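You operate a simulated robot arm through the tools that you are given. There is no shell and no other tool. Be economical: measure what you need, move in short steps, check, and stop when the job is done.

Carry out the task below with a simulated two-armed robot. There is one attempt and no reset: what you move stays moved.

TASK
Put both barrels from the desk in the small case, shut it and latch it.
Fine: hold the case steady with one hand while you slide the latch to LOCK; the third barrel stays in the case.

It is judged by the outcome, as a careful person would: the job done as asked, and still so three seconds after it is handed in. It fails if anything else is knocked over, pushed out of place, dropped, spilled or broken.

THE ROBOT
Two 7-joint arms with two-finger parallel grippers on one trunk, on a base that drives. Base frame: it is fixed to the floor where the robot stands at the start and does not move with it; the origin is under the middle of the robot, x ahead of it, y to its left, z up. Lengths are in mm, angles in rad, forces in N, time in s.
The left shoulder is at the start at [50, 209, 1196], the right one opposite. With the tool pointing down near the work surface each hand reaches from about 100 to 880 mm from the robot's upright axis, wherever it stands, measured 20 degrees to its own side. Places, roughly: small case latch [600, 100, 900]; small case lid [600, 200, 900]. Payload 4.4 kg a hand.
Tool frame (each hand has its own): the origin (TCP) lies between the finger pads and is the grasp point; the fingertips stand 23 mm ahead of it; z points along the fingers, y is the line along which they close. The gripper opens to 94 mm. The fingers are 38 mm wide and 10 mm thick; the gripper's body (54 by 96 mm) begins 39 mm behind the TCP.
Orientation is that of the tool frame in the base frame, as [roll, pitch, yaw] about the fixed x, y, z axes, in that order (R = Rz(yaw) Ry(pitch) Rx(roll)). With the fingers straight down and closing along the base's y, the tool's x points along the base's -x, its y along +y and its z along -z.

THE INTERFACE
- The arms move only by the tool play_rows. It takes "left_commands", "right_commands" or both (then of equal length, played together; a hand with none holds still); each is a list of rows, each a list of 3 entries, a list of its own where there are three numbers: the turn, a rotation vector about the tool's x, y, z in units of 5 degrees (1.0 is 5 degrees), then the shift along the tool's x, y, z in units of 20 mm (1.0 is 20 mm), then the gripper command, from -1 (fully open) to 1 (shut), values between in proportion. In form: [[[rx, ry, rz], [dx, dy, dz], hand], ...]. A call has 1 to 8 rows; each row shifts and turns the commanded pose from where the row before left it, along the tool's axes as they then stand. A call with a number of a shift or a turn outside -1 to 1 is refused whole. Rows are played at 5 a second. More than 50 mm and 0.15 rad between two rows, or a gripper value outside its range, and nothing of the call is played. Where a pose cannot be reached the arm comes as near as it can. A force on the tool above 80 N (or 10 N above the force at the start of the call, whichever is more), or a blocked arm, ends the call early, and 0.2 s more pass. Each finger travels about 108 mm/s and halts on what it meets, pressing with about 43 N; the grip force reading is that of the motor and also rises with nothing between the fingers. The clock runs only during rows and for 0.2 s after the last one: add rows that do not move to give the fingers time. It gives the time, the measured TCP pose, the force on the tool (base axes), the opening and the grip force at its end, in the units of the frame above (readings bear some noise), with the torque about the TCP (base axes, N m) and any sound that the robot's microphone picked up, and new pictures: "pictures" is both (left out), scene, wrist or none (wrist: the cameras of the hands that moved).
- Cameras (640 x 400 px; columns grow to the right, rows downward): "scene" is now at [147.6, 35.6, 1362.1]; the picture's right is [0.41, -0.91, 0.00], its down [-0.56, -0.25, -0.79] and it looks along [0.72, 0.32, -0.61] (base axes); focal length 247 px, centre (320, 200). "left" rides on the left gripper at [86, -16, -74] in its tool frame; the picture's right is [0.18, 0.98, 0.00], its down [-0.58, 0.11, -0.81] and it looks along [-0.79, 0.15, 0.59] (tool axes); focal length 243 px, centre (320, 200). "right" rides on the right gripper at [86, 16, -75] in its tool frame; the picture's right is [-0.18, 0.98, 0.00], its down [-0.58, -0.11, -0.81] and it looks along [-0.79, -0.15, 0.59] (tool axes); focal length 243 px, centre (320, 200). There is no depth. A picture from a camera that has moved, and an enlarged one, comes with that camera's place and axes in the base frame and with its lens.
- raise_lower(by): slides the trunk up (or, below 0, down) by that many mm; the arms and the scene camera ride with it, the base frame stays. It gives what a move gives, with no picture.
- drive_base(legs): drives the robot by 1 to 6 legs, each [ahead, left, turn to the left] in mm, mm and rad, along the robot's own axes; the way and the turn of a leg run together, so that a leg with both is an arc; at most 1500 mm and 3.142 rad a leg. The arms and the cameras ride along, it lands a little off, and it stops where it bumps. It gives what a move gives, and a new picture of the scene camera.
- pan_tilt(pan, tilt): turns the head with the scene camera to pan (to the left, within 1.396 rad either way) and tilt (down, from -0.506 to 1.204), counted from straight ahead of the robot. It gives what a move gives, and a new picture of the scene camera.
- zoom(camera, box): a new picture of the part [left, top, right, bottom] of that camera's present view, enlarged. No time passes.
- finish_job(): hands the job in; it is judged then, once.

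Work in short steps. Places have to be worked out from the pictures, the camera data and where the tool is seen: move nearer, look again, correct. Check each grasp and each placing, and mend what went wrong. You have 120 turns and 260 pictures in all, those below and enlarged ones among them. Open the grippers and draw the arms clear of the work before you hand the job in, unless the task says otherwise; then end with one line.

The tools are called after "Call:" as name(argument=value, ...) on one line, values as JSON. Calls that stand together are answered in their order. play_rows: Moves the arms, as the interface text tells. Its arguments: {"type":"object","properties":{"left_commands":{"type":"array"},"right_commands":{"type":"array"},"pictures":{"type":"string","enum":["both","scene","wrist","none"]}},"required":[]} The other tools are called the same way: raise_lower (by) slides the trunk up or down; drive_base (legs) drives the base; pan_tilt (pan, tilt) turns the head that bears the scene camera; zoom (camera, box) takes an enlarged picture of a part of a camera's view; finish_job () hands the job in.

At the start:

```text
clock: 0.0
left_eef_pos: [417.1, 420.4, 1160.5]
left_ee_rot: [-3.141, 0.0, -3.141]
left_ft_force: [0.5, -0.6, 0.2]
left_moment: [-0.01, -0.01, -0.01]
left_width: 94.1
left_grasp_force: 0.0
right_eef_pos: [650.2, -11.9, 1197.4]
right_ee_rot: [3.139, 0.0, 3.139]
right_ft_force: [0.2, 0.3, 0.7]
right_moment: [-0.04, 0.02, 0.0]
right_width: 94.0
right_grasp_force: 0.2
trunk travel left (down, up): [-275.0, 288.0]
robot x, y, heading: [0.1, -0.9, -0.006]
head pan, tilt: [0.419, 0.661]
```

scene: 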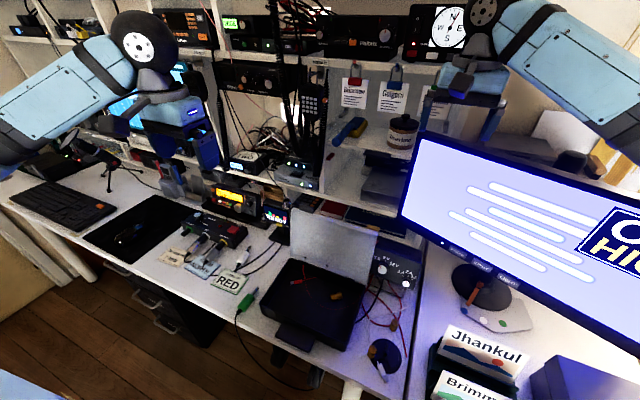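
right: 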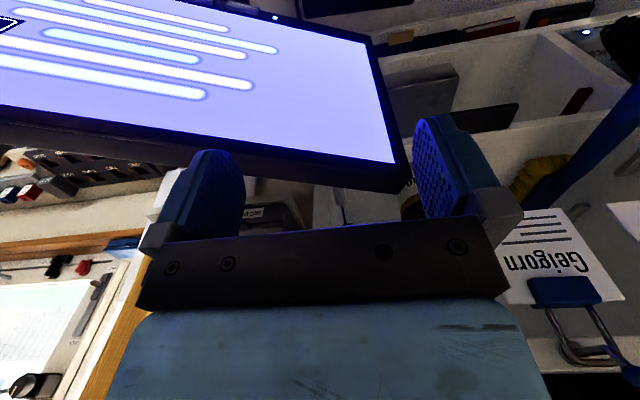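
left: 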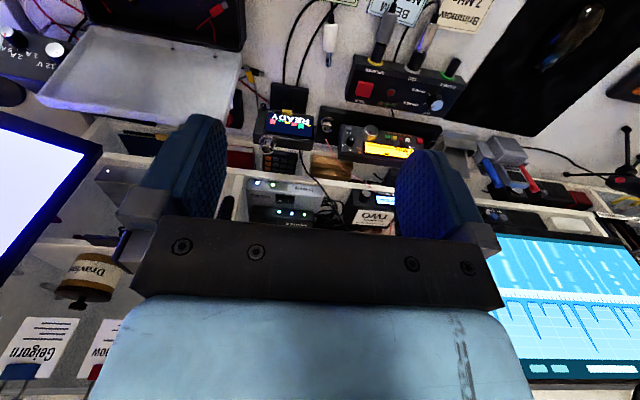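

The case stands open near the picture centre; I zoom in on it to find the barrels and latch.

Call:
zoom(camera="scene", box=[230, 200, 430, 325])

Call:
zoom(camera="scene", box=[220, 275, 420, 400])

Call:
zoom(camera="scene", box=[150, 190, 310, 290])

```text
3.20 times, centred on (330, 262) of scene
camera zoom: at [147.6, 35.6, 1362.1], right [0.41, -0.91, 0.0], down [-0.56, -0.25, -0.79], along [0.72, 0.32, -0.61], focal length 790 px, centre (288, 0)
```

zoom: 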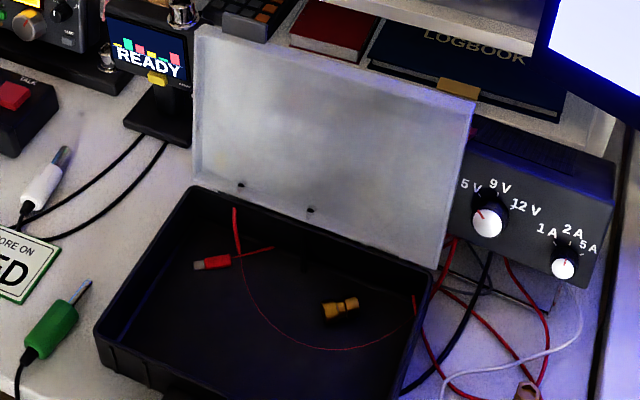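

```text
3.20 times, centred on (320, 338) of scene
camera zoom: at [147.6, 35.6, 1362.1], right [0.41, -0.91, 0.0], down [-0.56, -0.25, -0.79], along [0.72, 0.32, -0.61], focal length 790 px, centre (320, -240)
```

zoom: 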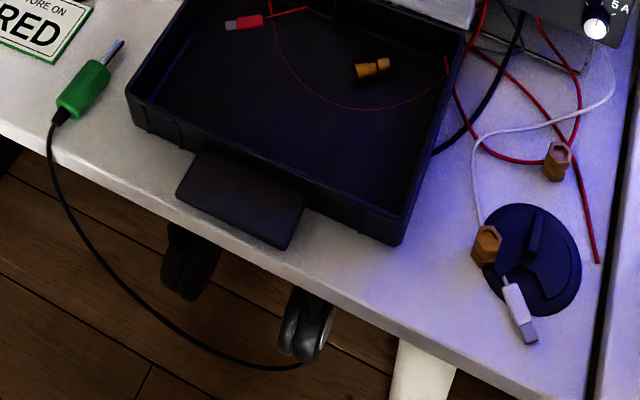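

```text
4.00 times, centred on (230, 240) of scene
camera zoom: at [147.6, 35.6, 1362.1], right [0.41, -0.91, 0.0], down [-0.56, -0.25, -0.79], along [0.72, 0.32, -0.61], focal length 987 px, centre (680, 40)
```

zoom: 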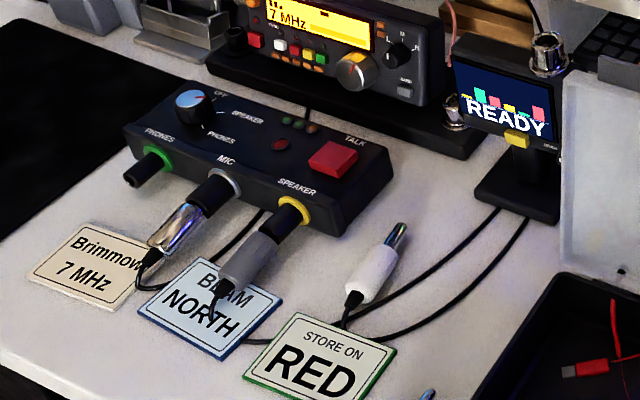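

The barrels seem to be the two brass hex pieces at the right of the case. I pull the right hand back towards the robot and a bit down, to view the desk from its wrist camera.

Call:
play_rows(right_commands=[[[0, 0, 0], [1, 0, 0], -1], [[0, 0, 0], [1, 0, 0], -1], [[0, 0, 0], [1, 0, 0], -1], [[0, 0, 0], [1, 0, 0], -1], [[0, 0, 0], [1, 0, 0], -1], [[0, 0, 0], [1, 0, 0], -1], [[0, 0, 0], [1, 0, 0], -1], [[0, 0, 0], [1, 0, 0], -1]], pictures="none")

Call:
play_rows(right_commands=[[[0, 0, 0], [1, 0, 0.5], -1], [[0, 0, 0], [1, 0, 0.5], -1], [[0, 0, 0], [1, 0, 0.5], -1], [[0, 0, 0], [1, 0, 0.5], -1], [[0, 0, 0], [1, 0, 0.5], -1], [[0, 0, 0], [1, 0, 0.5], -1], [[0, 0, 0], [1, 0, 0.5], -1], [[0, 0, 0], [1, 0, 0.5], -1]], pictures="both")

Call:
pan_tilt(pan=0.25, tilt=1.0)

```text
clock: 1.8
left_eef_pos: [416.4, 419.1, 1161.0]
left_ee_rot: [-3.14, -0.001, -3.141]
left_ft_force: [0.9, -0.2, 0.8]
left_moment: [-0.03, -0.02, -0.03]
left_width: 94.0
left_grasp_force: 0.0
right_eef_pos: [489.3, -12.0, 1196.2]
right_ee_rot: [3.142, 0.001, 3.141]
right_ft_force: [0.0, -0.1, 0.4]
right_moment: [-0.03, 0.0, -0.03]
right_width: 93.8
right_grasp_force: 0.0
trunk travel left (down, up): [-275.0, 288.0]
robot x, y, heading: [-2.2, 0.1, 0.001]
head pan, tilt: [0.419, 0.661]
```

```text
clock: 3.6
left_eef_pos: [417.3, 418.7, 1160.9]
left_ee_rot: [-3.141, -0.001, 3.142]
left_ft_force: [-0.1, -0.1, -0.1]
left_moment: [0.02, -0.01, 0.02]
left_width: 94.0
left_grasp_force: 0.1
right_eef_pos: [326.9, -13.1, 1115.8]
right_ee_rot: [3.141, -0.001, 3.141]
right_ft_force: [0.6, -0.4, 0.0]
right_moment: [0.0, 0.01, 0.0]
right_width: 94.2
right_grasp_force: 0.0
trunk travel left (down, up): [-275.0, 288.0]
robot x, y, heading: [-2.2, -4.6, -0.003]
head pan, tilt: [0.419, 0.661]
camera scene: at [147.3, 35.7, 1362.2], right [0.41, -0.91, 0.0], down [-0.56, -0.25, -0.79], along [0.72, 0.32, -0.61], focal length 247 px, centre (320, 200)
camera right: at [241.1, 2.7, 1191.7], right [0.18, 0.98, 0.0], down [0.58, -0.11, 0.81], along [0.79, -0.15, -0.59], focal length 243 px, centre (320, 200)
```

scene: 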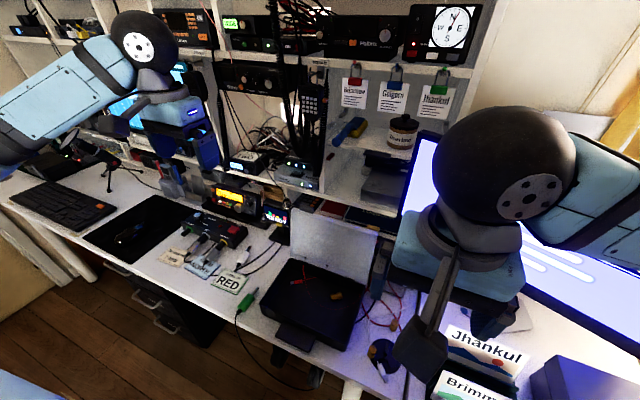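
right: 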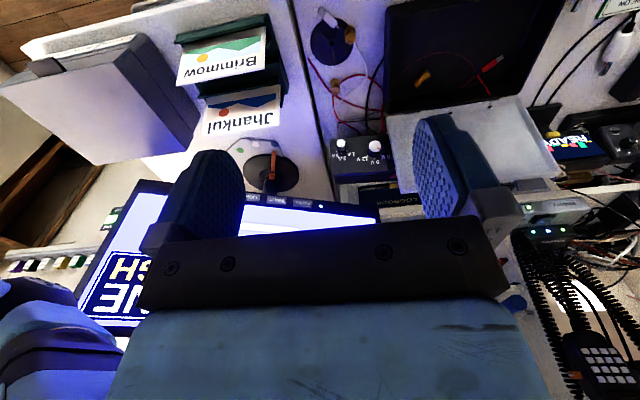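

```text
clock: 4.4
left_eef_pos: [417.4, 417.4, 1161.0]
left_ee_rot: [3.141, 0.0, -3.141]
left_ft_force: [0.5, -0.2, -0.8]
left_moment: [0.02, 0.02, 0.0]
left_width: 94.2
left_grasp_force: 0.0
right_eef_pos: [326.9, -13.5, 1116.8]
right_ee_rot: [3.141, -0.001, -3.142]
right_ft_force: [1.3, 0.3, -0.6]
right_moment: [0.02, 0.02, 0.01]
right_width: 93.8
right_grasp_force: 0.1
trunk travel left (down, up): [-275.0, 288.0]
robot x, y, heading: [1.5, 2.3, 0.002]
head pan, tilt: [0.25, 1.0]
camera scene: at [136.2, 17.8, 1335.5], right [0.25, -0.97, 0.0], down [-0.81, -0.21, -0.54], along [0.52, 0.13, -0.84], focal length 247 px, centre (320, 200)
```

scene: 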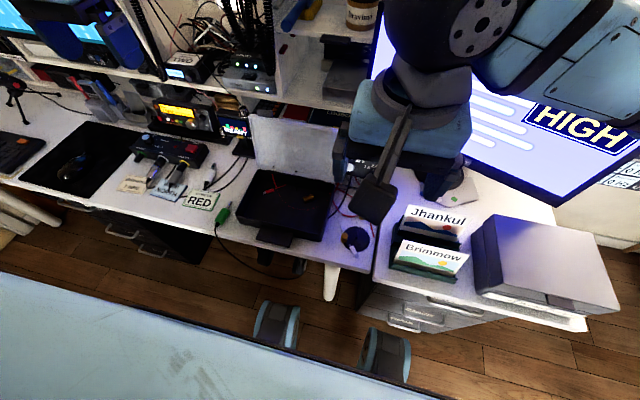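

The wrist view is upside-down and shows the barrels at its top. I zoom there.

Call:
zoom(camera="right", box=[280, 0, 440, 100])

Call:
zoom(camera="scene", box=[210, 160, 402, 280])

```text
4.00 times, centred on (360, 50) of right
camera zoom: at [241.6, 2.6, 1191.8], right [0.18, 0.98, 0.0], down [0.58, -0.11, 0.81], along [0.79, -0.15, -0.59], focal length 970 px, centre (160, 800)
```

zoom: 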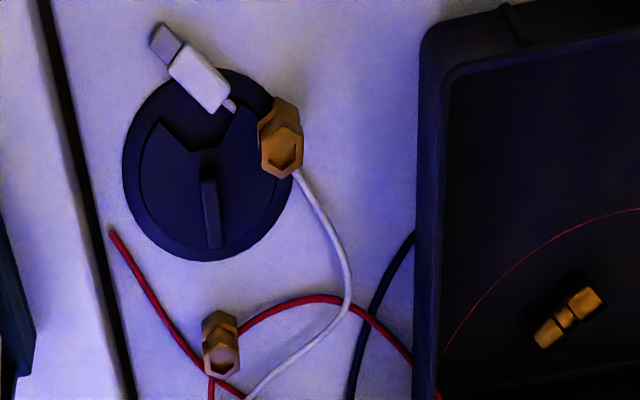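

```text
3.33 times, centred on (306, 220) of scene
camera zoom: at [136.2, 17.8, 1335.5], right [0.25, -0.97, 0.0], down [-0.81, -0.21, -0.54], along [0.52, 0.13, -0.84], focal length 823 px, centre (367, 133)
```

zoom: 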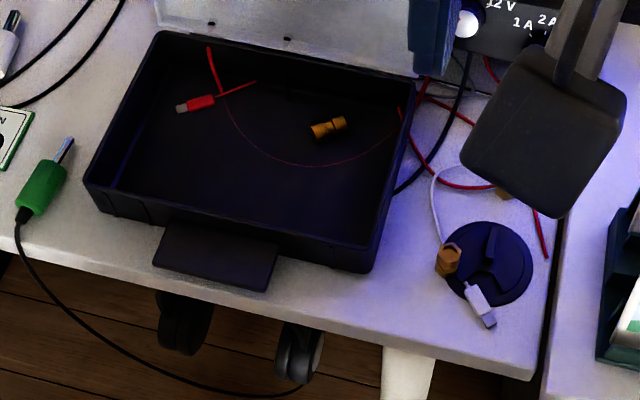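

I lower the right hand and pull it back, so the same camera orientation gives a clean parallax on the barrels.

Call:
play_rows(right_commands=[[[0, 0, 0], [0.4, 0, 1], -1], [[0, 0, 0], [0.4, 0, 1], -1], [[0, 0, 0], [0.4, 0, 1], -1], [[0, 0, 0], [0.4, 0, 1], -1], [[0, 0, 0], [0.4, 0, 1], -1], [[0, 0, 0], [0.4, 0, 1], -1], [[0, 0, 0], [0.4, 0, 1], -1], [[0, 0, 0], [0.4, 0, 1], -1]], pictures="both")

Call:
zoom(camera="right", box=[280, 20, 472, 140])

```text
clock: 6.2
left_eef_pos: [417.1, 418.9, 1160.5]
left_ee_rot: [-3.141, 0.0, 3.141]
left_ft_force: [-0.5, 0.0, -0.1]
left_moment: [-0.02, 0.0, 0.01]
left_width: 94.0
left_grasp_force: 0.1
right_eef_pos: [264.3, -12.4, 958.1]
right_ee_rot: [3.141, 0.001, 3.141]
right_ft_force: [0.3, -0.5, 0.6]
right_moment: [-0.01, 0.03, -0.04]
right_width: 94.1
right_grasp_force: 0.0
trunk travel left (down, up): [-275.0, 288.0]
robot x, y, heading: [-1.4, 0.5, 0.002]
head pan, tilt: [0.25, 1.0]
camera scene: at [136.2, 17.6, 1335.5], right [0.25, -0.97, 0.0], down [-0.82, -0.21, -0.54], along [0.52, 0.13, -0.84], focal length 247 px, centre (320, 200)
camera right: at [178.5, 3.5, 1033.1], right [0.18, 0.98, 0.0], down [0.58, -0.11, 0.81], along [0.79, -0.15, -0.59], focal length 243 px, centre (320, 200)
```

scene: 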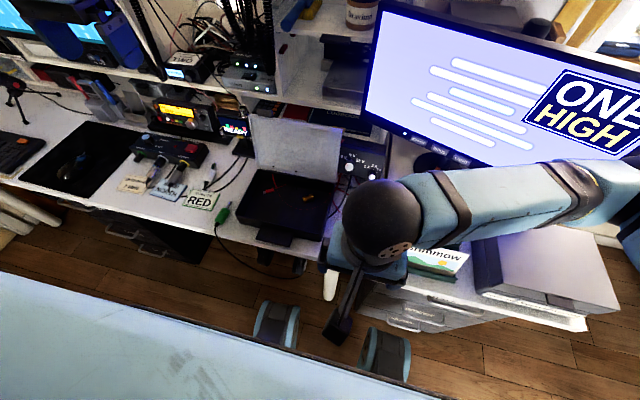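
right: 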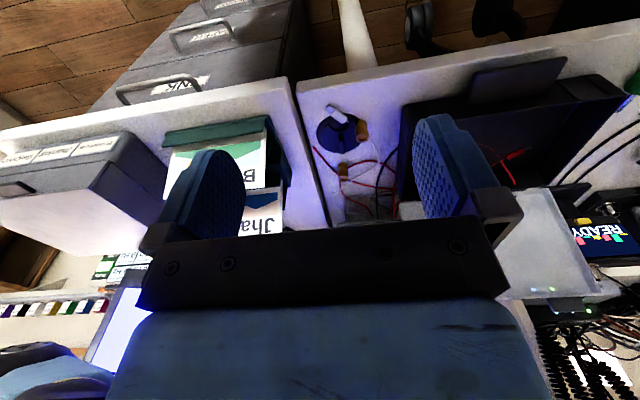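

```text
3.33 times, centred on (376, 80) of right
camera zoom: at [178.5, 3.5, 1033.1], right [0.18, 0.98, 0.0], down [0.58, -0.11, 0.81], along [0.79, -0.15, -0.59], focal length 809 px, centre (133, 600)
```

zoom: 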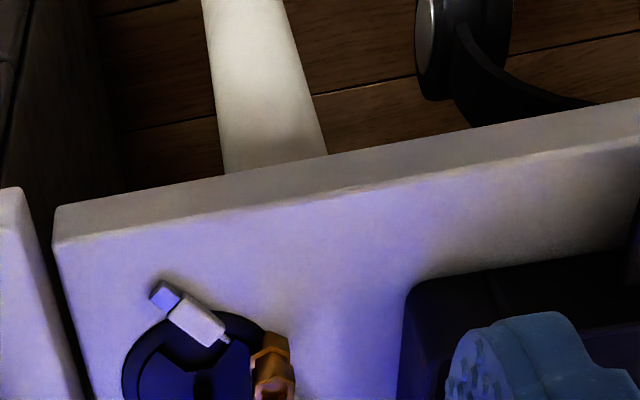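

Triangulating gives barrel B at about (403, 20), A at about (480, -14), standing upright on a desk at z≈740. I bring the right hand over B at z≈860 with fingers half open and look again.

Call:
play_rows(right_commands=[[[0, 0, 0], [-1, 0.23, 0.7], -1], [[0, 0, 0], [-1, 0.23, 0.7], -1], [[0, 0, 0], [-1, 0.23, 0.7], -0.3], [[0, 0, 0], [-1, 0.23, 0.7], -0.1], [[0, 0, 0], [-1, 0.23, 0.7], -0.1], [[0, 0, 0], [-1, 0.23, 0.7], -0.1], [[0, 0, 0], [-0.95, 0.22, 0.7], -0.1]], pictures="both")

```text
clock: 7.8
left_eef_pos: [417.3, 418.7, 1159.8]
left_ee_rot: [3.141, 0.001, -3.14]
left_ft_force: [0.5, 0.2, -0.2]
left_moment: [-0.02, -0.02, 0.01]
left_width: 94.0
left_grasp_force: 0.0
right_eef_pos: [405.3, 21.6, 858.0]
right_ee_rot: [3.141, 0.001, 3.141]
right_ft_force: [0.4, 0.1, -0.2]
right_moment: [0.04, -0.01, -0.03]
right_width: 52.0
right_grasp_force: 0.0
trunk travel left (down, up): [-275.0, 288.0]
robot x, y, heading: [2.3, 4.1, -0.001]
head pan, tilt: [0.25, 1.0]
camera scene: at [136.5, 17.7, 1335.4], right [0.25, -0.97, 0.0], down [-0.82, -0.21, -0.54], along [0.52, 0.13, -0.84], focal length 247 px, centre (320, 200)
camera right: at [319.4, 37.6, 933.4], right [0.18, 0.98, 0.0], down [0.58, -0.11, 0.81], along [0.79, -0.15, -0.59], focal length 243 px, centre (320, 200)
```

scene: 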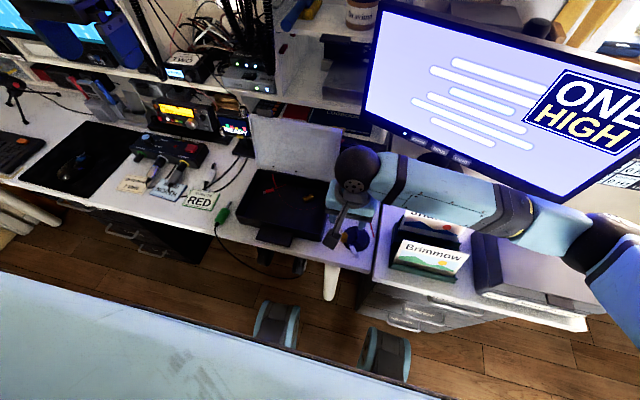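
right: 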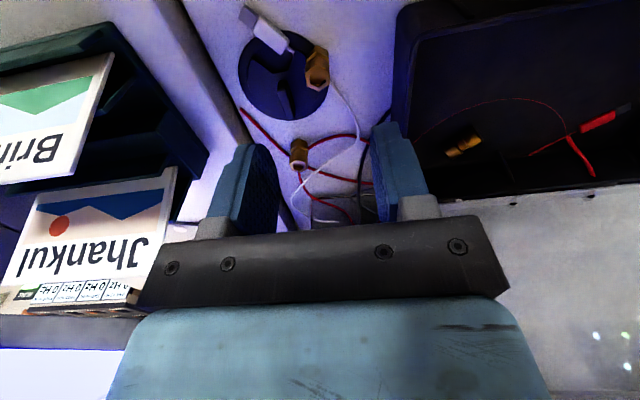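

Call:
zoom(camera="right", box=[230, 0, 390, 100])

Call:
zoom(camera="right", box=[230, 100, 390, 200])

```text
4.00 times, centred on (310, 50) of right
camera zoom: at [319.4, 37.6, 933.4], right [0.18, 0.98, 0.0], down [0.58, -0.11, 0.81], along [0.79, -0.15, -0.59], focal length 970 px, centre (360, 800)
```

zoom: 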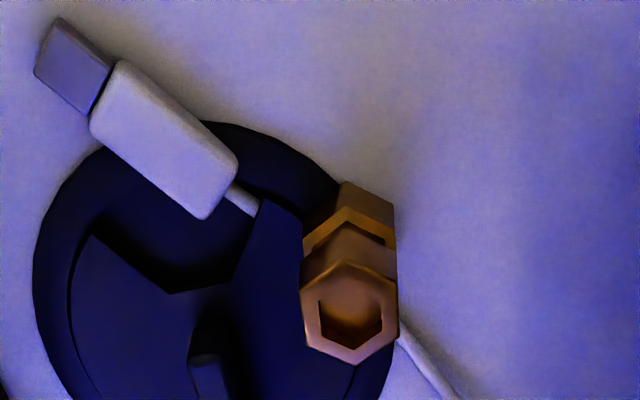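

```text
4.00 times, centred on (310, 150) of right
camera zoom: at [319.4, 37.6, 933.4], right [0.18, 0.98, 0.0], down [0.58, -0.11, 0.81], along [0.79, -0.15, -0.59], focal length 970 px, centre (360, 400)
```

zoom: 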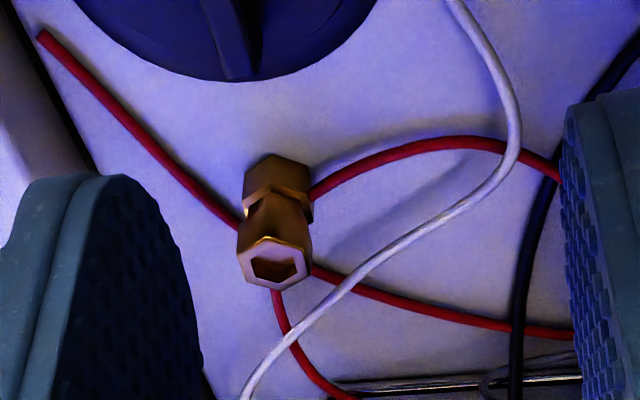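

B refines to (398, 21), top z≈775; A to (475, -12). I descend on B to TCP z≈774, staying above the white cable, then close.

Call:
play_rows(right_commands=[[[0, 0, 0], [0.36, -0.03, 0.8], -0.1], [[0, 0, 0], [0, 0, 0.8], -0.1], [[0, 0, 0], [0, 0, 0.8], -0.1], [[0, 0, 0], [0, 0, 0.8], -0.1], [[0, 0, 0], [0, 0, 0.9], -0.1], [[0, 0, 0], [0, 0, 0], -0.1]], pictures="wrist")

```text
clock: 9.4
left_eef_pos: [396.1, 438.5, 1164.0]
left_ee_rot: [-3.124, 0.023, -3.137]
left_ft_force: [1.6, 0.8, -0.5]
left_moment: [0.01, 0.06, 0.04]
left_width: 94.1
left_grasp_force: 0.0
right_eef_pos: [411.9, 34.0, 814.3]
right_ee_rot: [-3.126, 0.089, -3.136]
right_ft_force: [-4.5, -1.5, -8.0]
right_moment: [0.11, -0.26, 0.01]
right_width: 51.6
right_grasp_force: 0.0
trunk travel left (down, up): [-275.0, 288.0]
robot x, y, heading: [-1.0, 0.0, -0.004]
head pan, tilt: [0.25, 1.0]
stopped in row 6 (right hand): the arm was blocked; the commanded pose is now the measured one
camera right: at [320.1, 50.8, 880.4], right [0.18, 0.98, 0.0], down [0.51, -0.09, 0.86], along [0.84, -0.15, -0.52], focal length 243 px, centre (320, 200)
```

right: 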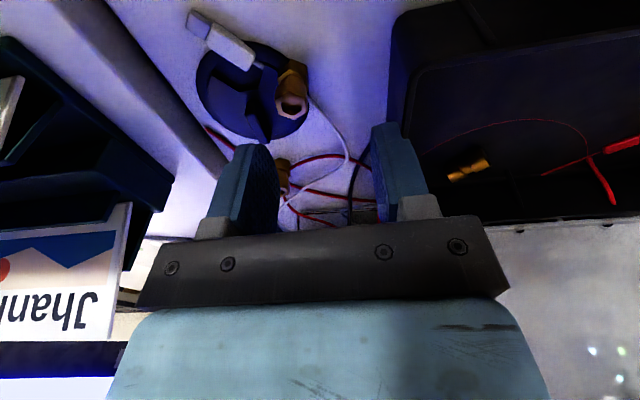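

The arm was blocked, and even the left hand was displaced — perhaps the trunk/arm meets something. I look at the scene before anything else.

Call:
pan_tilt(pan=-0.5, tilt=0.9)

Call:
pan_tilt(pan=0.1, tilt=0.9)

```text
clock: 10.5
left_eef_pos: [399.4, 437.4, 1164.2]
left_ee_rot: [-3.121, 0.02, -3.14]
left_ft_force: [1.8, 0.4, -0.7]
left_moment: [0.03, 0.09, 0.03]
left_width: 94.3
left_grasp_force: 0.1
right_eef_pos: [415.1, 32.2, 811.6]
right_ee_rot: [-3.12, 0.084, -3.141]
right_ft_force: [-2.6, -1.0, -8.2]
right_moment: [0.14, -0.24, 0.0]
right_width: 51.4
right_grasp_force: 0.0
trunk travel left (down, up): [-275.0, 288.0]
robot x, y, heading: [-3.8, -1.1, -0.004]
head pan, tilt: [-0.499, 0.901]
camera scene: at [114.9, -12.7, 1348.5], right [-0.48, -0.88, 0.01], down [-0.68, 0.36, -0.64], along [0.56, -0.31, -0.77], focal length 247 px, centre (320, 200)
```

scene: 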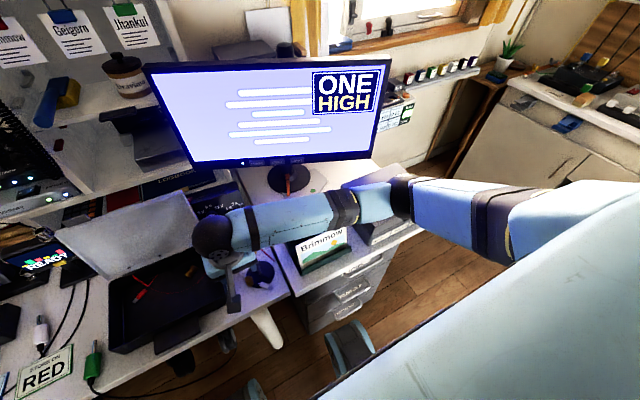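

```text
clock: 11.5
left_eef_pos: [399.7, 436.4, 1162.3]
left_ee_rot: [-3.123, 0.02, -3.139]
left_ft_force: [1.8, 0.7, -1.6]
left_moment: [0.02, 0.08, 0.01]
left_width: 94.2
left_grasp_force: 0.1
right_eef_pos: [414.6, 31.8, 811.0]
right_ee_rot: [-3.123, 0.085, -3.14]
right_ft_force: [-3.7, -1.7, -8.0]
right_moment: [0.15, -0.28, -0.01]
right_width: 51.7
right_grasp_force: 0.1
trunk travel left (down, up): [-275.0, 288.0]
robot x, y, heading: [-0.6, -0.4, 0.004]
head pan, tilt: [0.099, 0.901]
camera scene: at [124.1, 29.4, 1347.9], right [0.1, -0.99, 0.02], down [-0.77, -0.09, -0.63], along [0.63, 0.05, -0.77], focal length 247 px, centre (320, 200)
```

scene: 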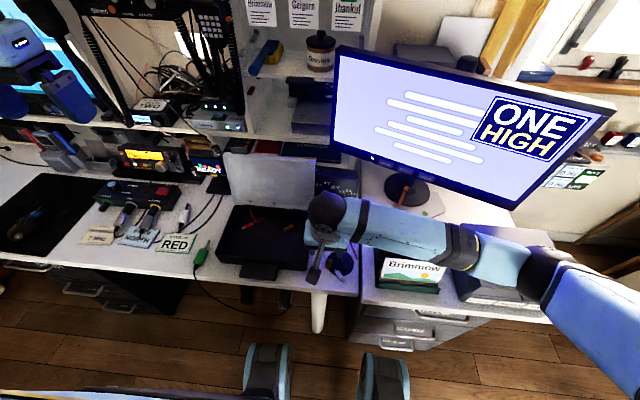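

The right forearm is resting on the items right of the desk (card holder/box). I raise the trunk to lift the whole arm straight off them.

Call:
raise_lower(by=100)

Call:
pan_tilt(pan=-0.4, tilt=0.9)

Call:
zoom(camera="scene", box=[200, 140, 460, 302])

```text
clock: 12.9
left_eef_pos: [416.5, 420.6, 1260.0]
left_ee_rot: [3.142, 0.0, -3.14]
left_ft_force: [0.4, -0.7, 0.7]
left_moment: [-0.02, -0.01, 0.0]
left_width: 94.0
left_grasp_force: 0.1
right_eef_pos: [417.0, 21.6, 895.2]
right_ee_rot: [3.142, 0.048, -3.139]
right_ft_force: [0.7, 1.0, 0.2]
right_moment: [0.01, 0.02, -0.01]
right_width: 51.4
right_grasp_force: 0.1
trunk travel left (down, up): [-375.0, 188.0]
robot x, y, heading: [-3.3, -3.5, 0.003]
head pan, tilt: [0.099, 0.901]
```

```text
clock: 13.8
left_eef_pos: [417.4, 419.8, 1260.3]
left_ee_rot: [3.141, 0.0, -3.139]
left_ft_force: [0.3, -0.7, -0.5]
left_moment: [-0.02, -0.02, -0.01]
left_width: 94.0
left_grasp_force: 0.1
right_eef_pos: [418.1, 21.0, 894.7]
right_ee_rot: [-3.142, 0.05, 3.141]
right_ft_force: [0.2, -0.5, -0.3]
right_moment: [-0.05, -0.01, -0.03]
right_width: 51.9
right_grasp_force: 0.1
trunk travel left (down, up): [-375.0, 188.0]
robot x, y, heading: [-2.7, 3.0, 0.006]
head pan, tilt: [-0.4, 0.901]
camera scene: at [138.2, -28.0, 1442.7], right [-0.39, -0.92, 0.0], down [-0.72, 0.3, -0.62], along [0.57, -0.24, -0.78], focal length 247 px, centre (320, 200)
```

scene: 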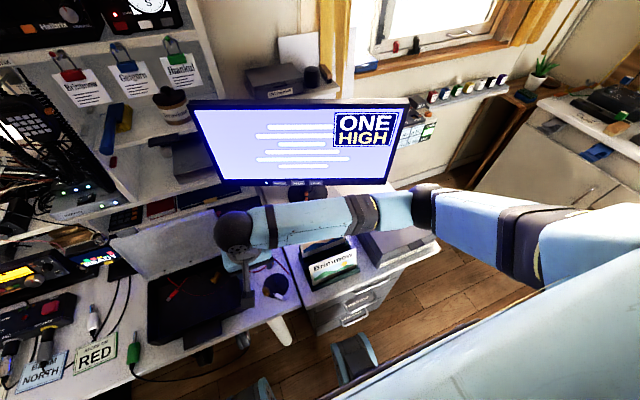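

```text
2.46 times, centred on (330, 221) of scene
camera zoom: at [138.2, -28.0, 1442.7], right [-0.39, -0.92, 0.0], down [-0.72, 0.3, -0.62], along [0.57, -0.24, -0.78], focal length 608 px, centre (295, 148)
```

zoom: 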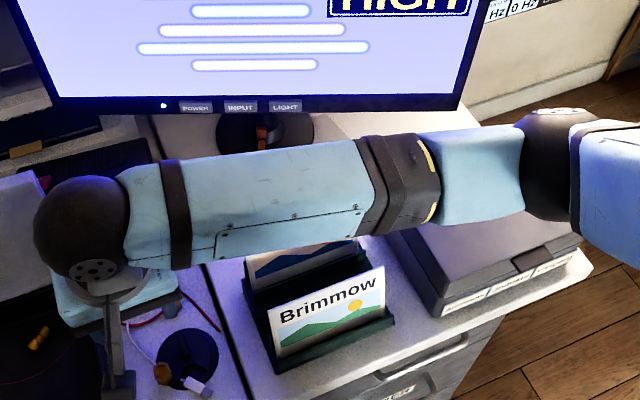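

All free again, nothing displaced so far as I see. Working this close folds the elbow out low; I back the base up 220 mm so that the arms work stretched and high.

Call:
drive_base(legs=[[-220, 0, 0]])

Call:
zoom(camera="scene", box=[200, 80, 520, 280])

```text
clock: 15.5
left_eef_pos: [195.2, 418.8, 1259.7]
left_ee_rot: [-3.141, 0.0, 3.141]
left_ft_force: [-0.4, 0.6, 0.1]
left_moment: [-0.02, 0.0, 0.01]
left_width: 94.3
left_grasp_force: 0.0
right_eef_pos: [196.1, 20.9, 894.0]
right_ee_rot: [-3.141, 0.052, 3.139]
right_ft_force: [-0.6, 1.4, 0.4]
right_moment: [0.01, 0.0, -0.02]
right_width: 51.7
right_grasp_force: 0.0
trunk travel left (down, up): [-375.0, 188.0]
robot x, y, heading: [-220.4, 3.0, -0.003]
head pan, tilt: [-0.4, 0.901]
camera scene: at [-83.2, -28.4, 1442.7], right [-0.39, -0.92, 0.0], down [-0.72, 0.31, -0.62], along [0.57, -0.24, -0.78], focal length 247 px, centre (320, 200)
```

scene: 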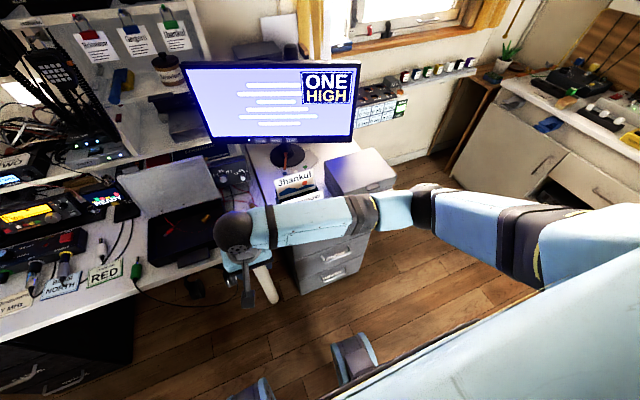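

```text
2.00 times, centred on (360, 180) of scene
camera zoom: at [-83.2, -28.4, 1442.7], right [-0.39, -0.92, 0.0], down [-0.72, 0.31, -0.62], along [0.57, -0.24, -0.78], focal length 494 px, centre (240, 240)
```

zoom: 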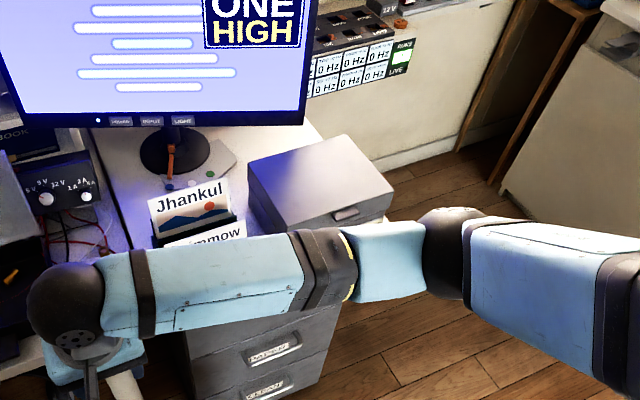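

The elbow hangs low; I raise the trunk another 120 mm and then stretch the right hand forward at a safe height, levelling its small pitch.

Call:
raise_lower(by=120)

Call:
play_rows(right_commands=[[[0, -0.57, 0], [-1, 0, 0], -0.1], [[0, 0, 0], [-1, 0, 0], -0.1], [[0, 0, 0], [-1, 0, 0], -0.1], [[0, 0, 0], [-1, 0, 0], -0.1], [[0, 0, 0], [-1, 0, 0], -0.1], [[0, 0, 0], [-1, 0, 0], -0.1], [[0, 0, 0], [-1, 0, 0], -0.1], [[0, 0, 0], [-1, 0, 0], -0.1]], pictures="scene")

```text
clock: 17.0
left_eef_pos: [197.4, 418.6, 1380.1]
left_ee_rot: [3.141, -0.002, 3.139]
left_ft_force: [1.1, -0.4, 0.5]
left_moment: [-0.01, -0.01, 0.0]
left_width: 94.1
left_grasp_force: 0.0
right_eef_pos: [197.8, 20.7, 1014.9]
right_ee_rot: [-3.141, 0.051, 3.14]
right_ft_force: [-0.4, 0.2, -0.8]
right_moment: [0.0, 0.04, 0.03]
right_width: 51.6
right_grasp_force: 0.0
trunk travel left (down, up): [-495.0, 68.0]
robot x, y, heading: [-217.8, -0.6, -0.005]
head pan, tilt: [-0.4, 0.901]
```

```text
clock: 18.8
left_eef_pos: [195.6, 419.3, 1380.5]
left_ee_rot: [-3.14, 0.0, 3.139]
left_ft_force: [-0.3, -0.3, 0.2]
left_moment: [0.0, 0.01, -0.02]
left_width: 94.0
left_grasp_force: 0.1
right_eef_pos: [356.4, 20.1, 1028.5]
right_ee_rot: [-3.141, 0.1, 3.14]
right_ft_force: [0.2, -0.4, 0.0]
right_moment: [0.01, -0.04, 0.0]
right_width: 51.6
right_grasp_force: 0.0
trunk travel left (down, up): [-495.0, 68.0]
robot x, y, heading: [-218.0, 3.3, -0.001]
head pan, tilt: [-0.4, 0.901]
camera scene: at [-82.5, -28.1, 1562.6], right [-0.39, -0.92, 0.0], down [-0.72, 0.31, -0.62], along [0.57, -0.24, -0.78], focal length 247 px, centre (320, 200)
```

scene: 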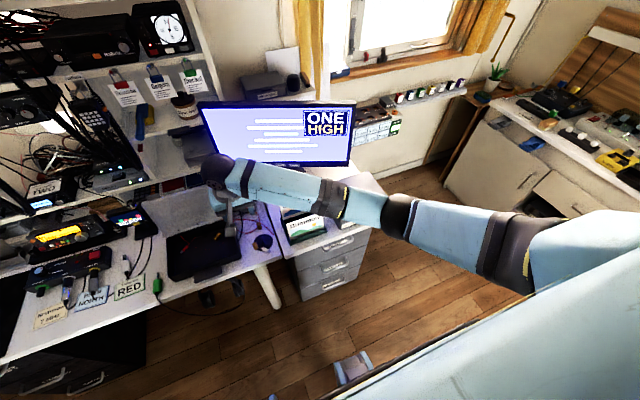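

Pitch correction went the wrong way; I turn it back by 0.1 rad and descend towards z≈908 over B.

Call:
play_rows(right_commands=[[[0, 0.6, 0], [0, 0, 0], -0.1], [[0, 0.55, 0], [0, 0, 0], -0.1], [[0, 0, 0], [-0.35, 0, 1], -0.1], [[0, 0, 0], [-0.35, 0, 1], -0.1], [[0, 0, 0], [-0.35, 0, 1], -0.1], [[0, 0, 0], [-0.35, 0, 1], -0.1], [[0, 0, 0], [-0.35, 0, 1], -0.1], [[0, 0, 0], [-0.35, 0, 1], -0.1]], pictures="both")

```text
clock: 20.6
left_eef_pos: [197.3, 419.7, 1380.2]
left_ee_rot: [-3.141, 0.0, 3.139]
left_ft_force: [0.0, 0.3, -0.6]
left_moment: [-0.01, -0.04, -0.02]
left_width: 94.0
left_grasp_force: 0.0
right_eef_pos: [398.8, 20.5, 909.2]
right_ee_rot: [-3.141, -0.003, 3.141]
right_ft_force: [0.3, -0.3, 0.2]
right_moment: [0.0, 0.03, 0.02]
right_width: 51.9
right_grasp_force: 0.1
trunk travel left (down, up): [-495.0, 68.0]
robot x, y, heading: [-221.0, 4.4, -0.002]
head pan, tilt: [-0.4, 0.901]
camera scene: at [-82.6, -28.1, 1562.7], right [-0.39, -0.92, 0.0], down [-0.72, 0.31, -0.62], along [0.57, -0.24, -0.78], focal length 247 px, centre (320, 200)
camera right: at [312.6, 36.4, 984.0], right [0.19, 0.98, 0.0], down [0.58, -0.11, 0.81], along [0.79, -0.15, -0.59], focal length 243 px, centre (320, 200)
```

scene: 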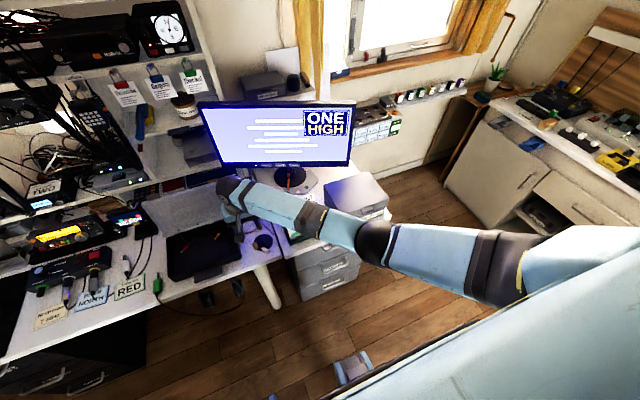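
right: 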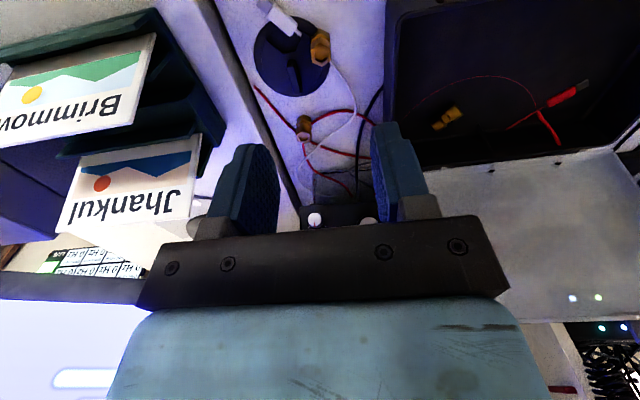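

B checks out at (396, 21). I descend 95 mm and look before the last stretch.

Call:
play_rows(right_commands=[[[0, 0, 0], [0.04, 0, 0.95], -0.1], [[0, 0, 0], [0.04, 0, 0.95], -0.1], [[0, 0, 0], [0, 0, 0.95], -0.1], [[0, 0, 0], [0, 0, 0.95], -0.1], [[0, 0, 0], [0, 0, 0.95], -0.1]], pictures="both")

Call:
zoom(camera="scene", box=[180, 160, 420, 310])

```text
clock: 21.8
left_eef_pos: [195.8, 420.1, 1380.0]
left_ee_rot: [-3.141, -0.001, 3.14]
left_ft_force: [0.1, -0.9, 0.0]
left_moment: [-0.01, -0.03, 0.05]
left_width: 93.8
left_grasp_force: 0.0
right_eef_pos: [397.4, 20.4, 813.6]
right_ee_rot: [-3.141, -0.001, 3.14]
right_ft_force: [-0.2, -0.7, -0.3]
right_moment: [0.02, 0.02, 0.01]
right_width: 51.6
right_grasp_force: 0.2
trunk travel left (down, up): [-495.0, 68.0]
robot x, y, heading: [-219.7, 1.5, 0.001]
head pan, tilt: [-0.4, 0.901]
camera scene: at [-82.7, -28.1, 1562.7], right [-0.39, -0.92, 0.0], down [-0.72, 0.31, -0.62], along [0.57, -0.24, -0.78], focal length 247 px, centre (320, 200)
camera right: at [311.3, 37.0, 888.4], right [0.19, 0.98, 0.0], down [0.58, -0.11, 0.81], along [0.79, -0.15, -0.59], focal length 243 px, centre (320, 200)
```

scene: 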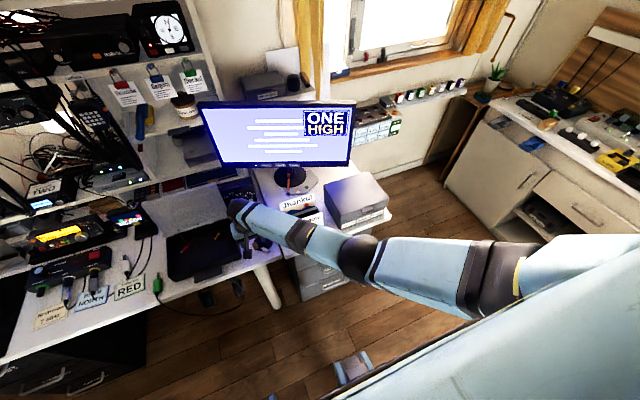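
right: 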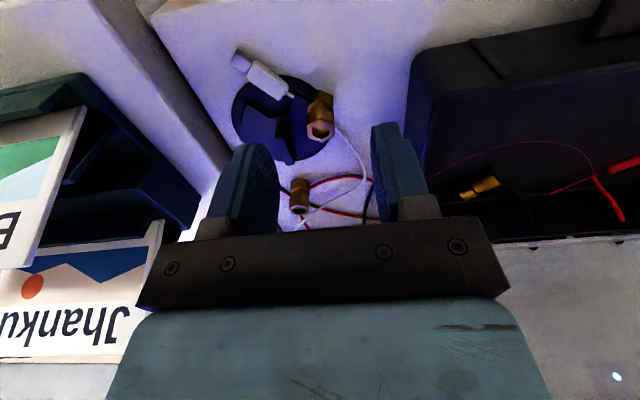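

```text
2.67 times, centred on (300, 235) of scene
camera zoom: at [-82.7, -28.1, 1562.7], right [-0.39, -0.92, 0.0], down [-0.72, 0.31, -0.62], along [0.57, -0.24, -0.78], focal length 658 px, centre (373, 107)
```

zoom: 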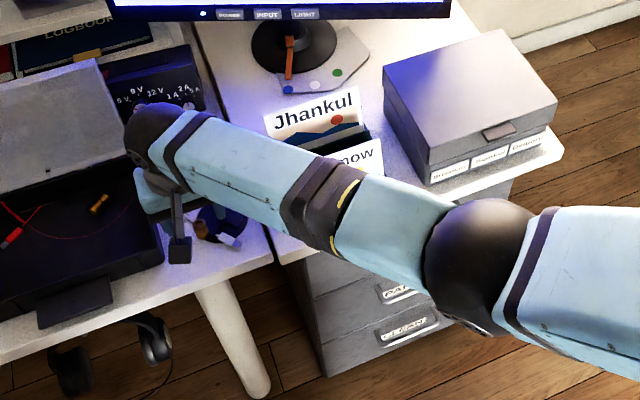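

The forearm appears roughly level at z≈950+, clear above the cards. I descend the last 40 mm in small steps.

Call:
play_rows(right_commands=[[[0, 0, 0], [0, 0, 0.7], -0.1], [[0, 0, 0], [0, 0, 0.65], -0.1], [[0, 0, 0], [0, 0, 0.65], -0.1], [[0, 0, 0], [0, 0, 0], -0.1]], pictures="wrist")

```text
clock: 22.8
left_eef_pos: [189.0, 418.3, 1383.7]
left_ee_rot: [-3.141, 0.007, 3.139]
left_ft_force: [-0.3, 1.0, -0.3]
left_moment: [-0.02, 0.01, 0.02]
left_width: 94.1
left_grasp_force: 0.1
right_eef_pos: [396.2, 21.9, 781.7]
right_ee_rot: [3.139, 0.012, 3.141]
right_ft_force: [-6.8, -5.9, 52.9]
right_moment: [-1.77, -0.53, -0.31]
right_width: 54.1
right_grasp_force: 3.1
trunk travel left (down, up): [-495.0, 68.0]
robot x, y, heading: [-220.9, -1.4, -0.008]
head pan, tilt: [-0.4, 0.901]
camera right: at [309.9, 37.8, 855.8], right [0.18, 0.98, 0.01], down [0.57, -0.11, 0.81], along [0.8, -0.15, -0.58], focal length 243 px, centre (320, 200)
```

right: 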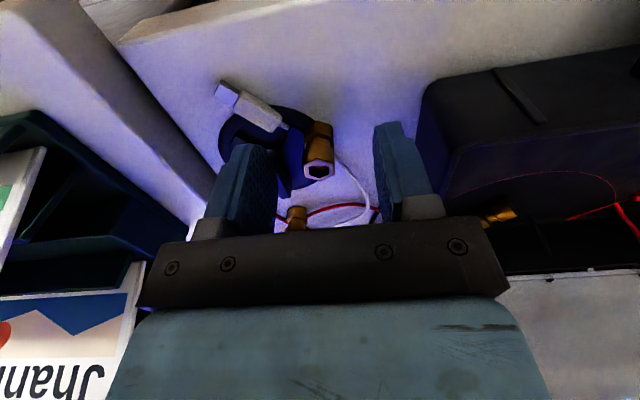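

The right finger presses on the grommet's raised lever (53 N, torque on the -y side). I go up 18 mm, narrow the opening to ~28 mm so that the finger passes inside the lever, and look.

Call:
play_rows(right_commands=[[[0, 0, 0], [0, 0, -0.9], -0.1], [[0, 0, 0], [0, 0, 0], 0.4], [[0, 0, 0], [0, 0, 0], 0.4], [[0, 0, 0], [0, 0, 0], 0.4]], pictures="wrist")

Call:
zoom(camera="right", box=[200, 80, 440, 230])

```text
clock: 23.8
left_eef_pos: [196.2, 419.3, 1380.8]
left_ee_rot: [3.141, 0.001, 3.139]
left_ft_force: [0.2, 0.1, -0.6]
left_moment: [-0.06, -0.01, 0.05]
left_width: 94.3
left_grasp_force: 0.0
right_eef_pos: [395.5, 21.4, 791.1]
right_ee_rot: [3.141, -0.001, 3.14]
right_ft_force: [-0.9, 0.0, -0.2]
right_moment: [-0.02, 0.02, 0.04]
right_width: 28.3
right_grasp_force: 0.1
trunk travel left (down, up): [-495.0, 68.0]
robot x, y, heading: [-219.7, -0.9, 0.001]
head pan, tilt: [-0.4, 0.901]
camera right: at [310.6, 36.3, 867.1], right [0.19, 0.98, 0.0], down [0.58, -0.11, 0.81], along [0.79, -0.15, -0.59], focal length 243 px, centre (320, 200)
```

right: 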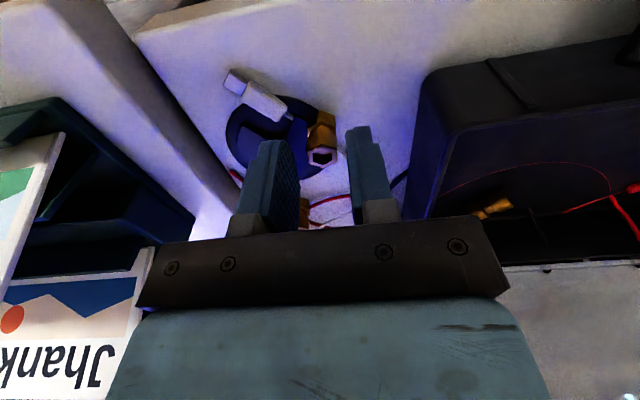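

```text
2.67 times, centred on (320, 155) of right
camera zoom: at [310.6, 36.3, 867.1], right [0.19, 0.98, 0.0], down [0.58, -0.11, 0.81], along [0.79, -0.15, -0.59], focal length 647 px, centre (320, 320)
```

zoom: 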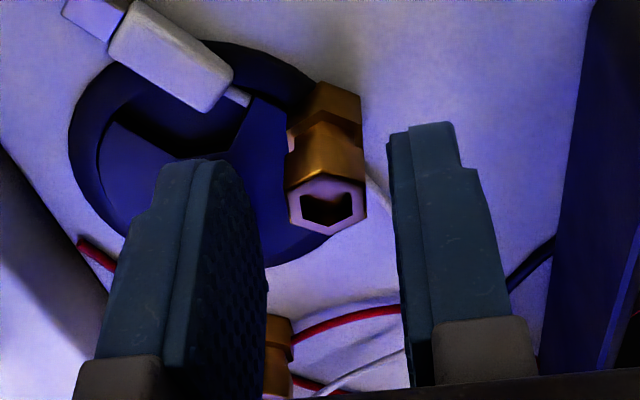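

The barrel is now centred between the fingers (x≈396, y≈22). I lower 16 mm and then close.

Call:
play_rows(right_commands=[[[0, 0, 0], [0, 0.03, 0.4], 0.4], [[0, 0, 0], [0, 0, 0.4], 0.4], [[0, 0, 0], [0, 0, 0], 0.4]], pictures="wrist")

```text
clock: 24.6
left_eef_pos: [197.0, 419.3, 1381.1]
left_ee_rot: [3.14, 0.002, 3.139]
left_ft_force: [0.9, 0.2, 0.1]
left_moment: [0.04, 0.0, 0.04]
left_width: 94.1
left_grasp_force: 0.1
right_eef_pos: [396.8, 22.1, 775.7]
right_ee_rot: [3.14, -0.001, 3.139]
right_ft_force: [-0.7, 0.7, 0.3]
right_moment: [0.0, 0.01, 0.0]
right_width: 28.3
right_grasp_force: 0.1
trunk travel left (down, up): [-495.0, 68.0]
robot x, y, heading: [-219.4, -0.7, -0.003]
head pan, tilt: [-0.4, 0.901]
camera right: at [310.8, 37.4, 851.2], right [0.19, 0.98, 0.0], down [0.58, -0.11, 0.81], along [0.79, -0.15, -0.59], focal length 243 px, centre (320, 200)
```

right: 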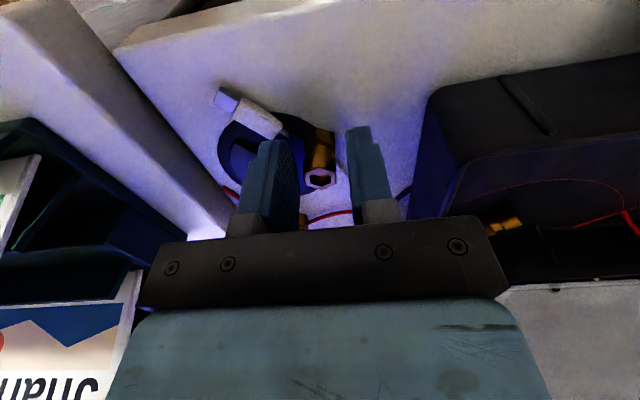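

No contact, barrel between the fingers; I close on it and lift 80 mm.

Call:
play_rows(right_commands=[[[0, 0, 0], [0, 0, 0], 1], [[0, 0, 0], [0, 0, 0], 1], [[0, 0, 0], [0, 0, 0], 1]], pictures="none")

Call:
play_rows(right_commands=[[[0, 0, 0], [0, 0, -0.5], 1], [[0, 0, 0], [0, 0, -0.8], 1], [[0, 0, 0], [0, 0, -1], 1], [[0, 0, 0], [0, 0, -1], 1], [[0, 0, 0], [0, 0, -1], 1], [[0, 0, 0], [0, 0, -1], 1]], pictures="both")

```text
clock: 25.4
left_eef_pos: [197.1, 420.1, 1380.6]
left_ee_rot: [-3.141, -0.001, 3.139]
left_ft_force: [0.7, -0.3, 0.4]
left_moment: [0.0, 0.0, -0.02]
left_width: 94.0
left_grasp_force: 0.1
right_eef_pos: [396.9, 20.9, 776.6]
right_ee_rot: [-3.14, 0.001, 3.14]
right_ft_force: [0.1, 0.6, 0.9]
right_moment: [0.0, 0.02, 0.04]
right_width: 14.4
right_grasp_force: 43.2
trunk travel left (down, up): [-495.0, 68.0]
robot x, y, heading: [-221.9, 0.2, 0.001]
head pan, tilt: [-0.4, 0.901]
```

```text
clock: 26.8
left_eef_pos: [196.9, 419.5, 1379.2]
left_ee_rot: [-3.142, -0.002, 3.139]
left_ft_force: [-0.1, -0.2, 0.9]
left_moment: [0.02, -0.04, -0.01]
left_width: 94.0
left_grasp_force: 0.0
right_eef_pos: [396.4, 21.7, 882.5]
right_ee_rot: [3.141, 0.0, 3.14]
right_ft_force: [-0.3, 1.0, -0.6]
right_moment: [0.02, -0.02, 0.01]
right_width: 15.0
right_grasp_force: 43.2
trunk travel left (down, up): [-495.0, 68.0]
robot x, y, heading: [-221.8, -0.4, 0.002]
head pan, tilt: [-0.4, 0.901]
camera scene: at [-83.2, -28.3, 1562.7], right [-0.39, -0.92, 0.0], down [-0.72, 0.31, -0.62], along [0.57, -0.24, -0.78], focal length 247 px, centre (320, 200)
camera right: at [310.1, 37.9, 958.0], right [0.19, 0.98, 0.0], down [0.58, -0.11, 0.81], along [0.79, -0.15, -0.59], focal length 243 px, centre (320, 200)
```

scene: 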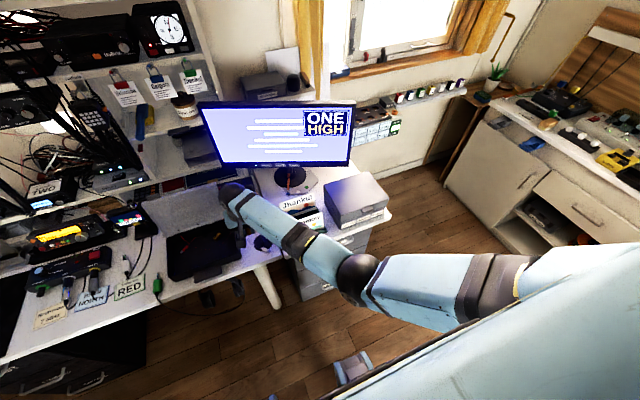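
right: 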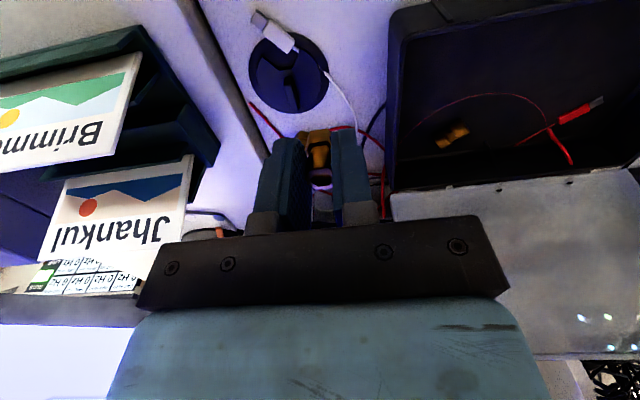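

Barrel B is held (15 mm). Now I turn the head to the case and zoom, to measure its walls.

Call:
pan_tilt(pan=0.3, tilt=0.85)

Call:
zoom(camera="scene", box=[220, 130, 412, 250])

Call:
zoom(camera="right", box=[370, 0, 640, 169])

```text
clock: 27.9
left_eef_pos: [196.5, 419.2, 1380.3]
left_ee_rot: [-3.141, 0.001, 3.138]
left_ft_force: [1.1, -0.6, 0.4]
left_moment: [-0.02, 0.03, 0.0]
left_width: 93.8
left_grasp_force: 0.0
right_eef_pos: [396.3, 22.7, 883.1]
right_ee_rot: [3.141, -0.002, 3.14]
right_ft_force: [0.0, 0.1, 0.3]
right_moment: [-0.01, 0.03, -0.01]
right_width: 14.8
right_grasp_force: 42.9
trunk travel left (down, up): [-495.0, 68.0]
robot x, y, heading: [-221.1, 1.9, -0.006]
head pan, tilt: [0.3, 0.85]
camera scene: at [-77.7, 24.0, 1566.6], right [0.29, -0.96, 0.0], down [-0.72, -0.22, -0.66], along [0.63, 0.19, -0.75], focal length 247 px, centre (320, 200)
```

scene: 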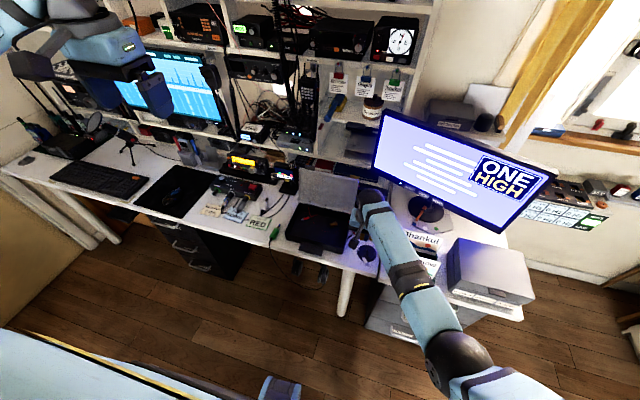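

```text
3.33 times, centred on (316, 190) of scene
camera zoom: at [-77.7, 24.0, 1566.6], right [0.29, -0.96, 0.0], down [-0.72, -0.22, -0.66], along [0.63, 0.19, -0.75], focal length 823 px, centre (333, 233)
```

zoom: 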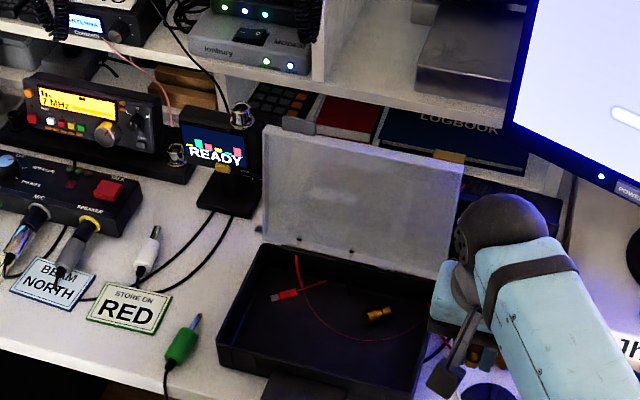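

```text
2.37 times, centred on (505, 84) of right
camera zoom: at [310.4, 37.8, 957.7], right [0.19, 0.98, 0.0], down [0.58, -0.11, 0.81], along [0.79, -0.15, -0.59], focal length 574 px, centre (-118, 473)
```

zoom: 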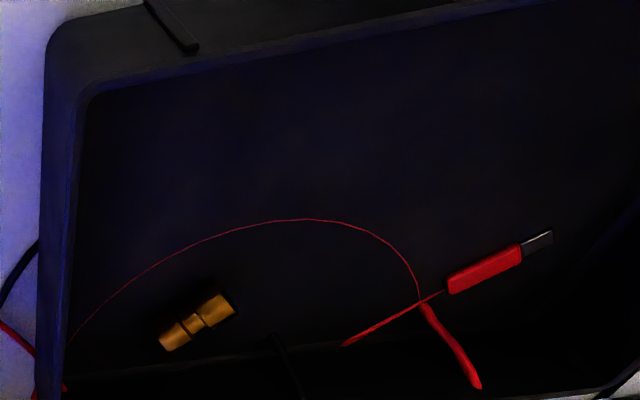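

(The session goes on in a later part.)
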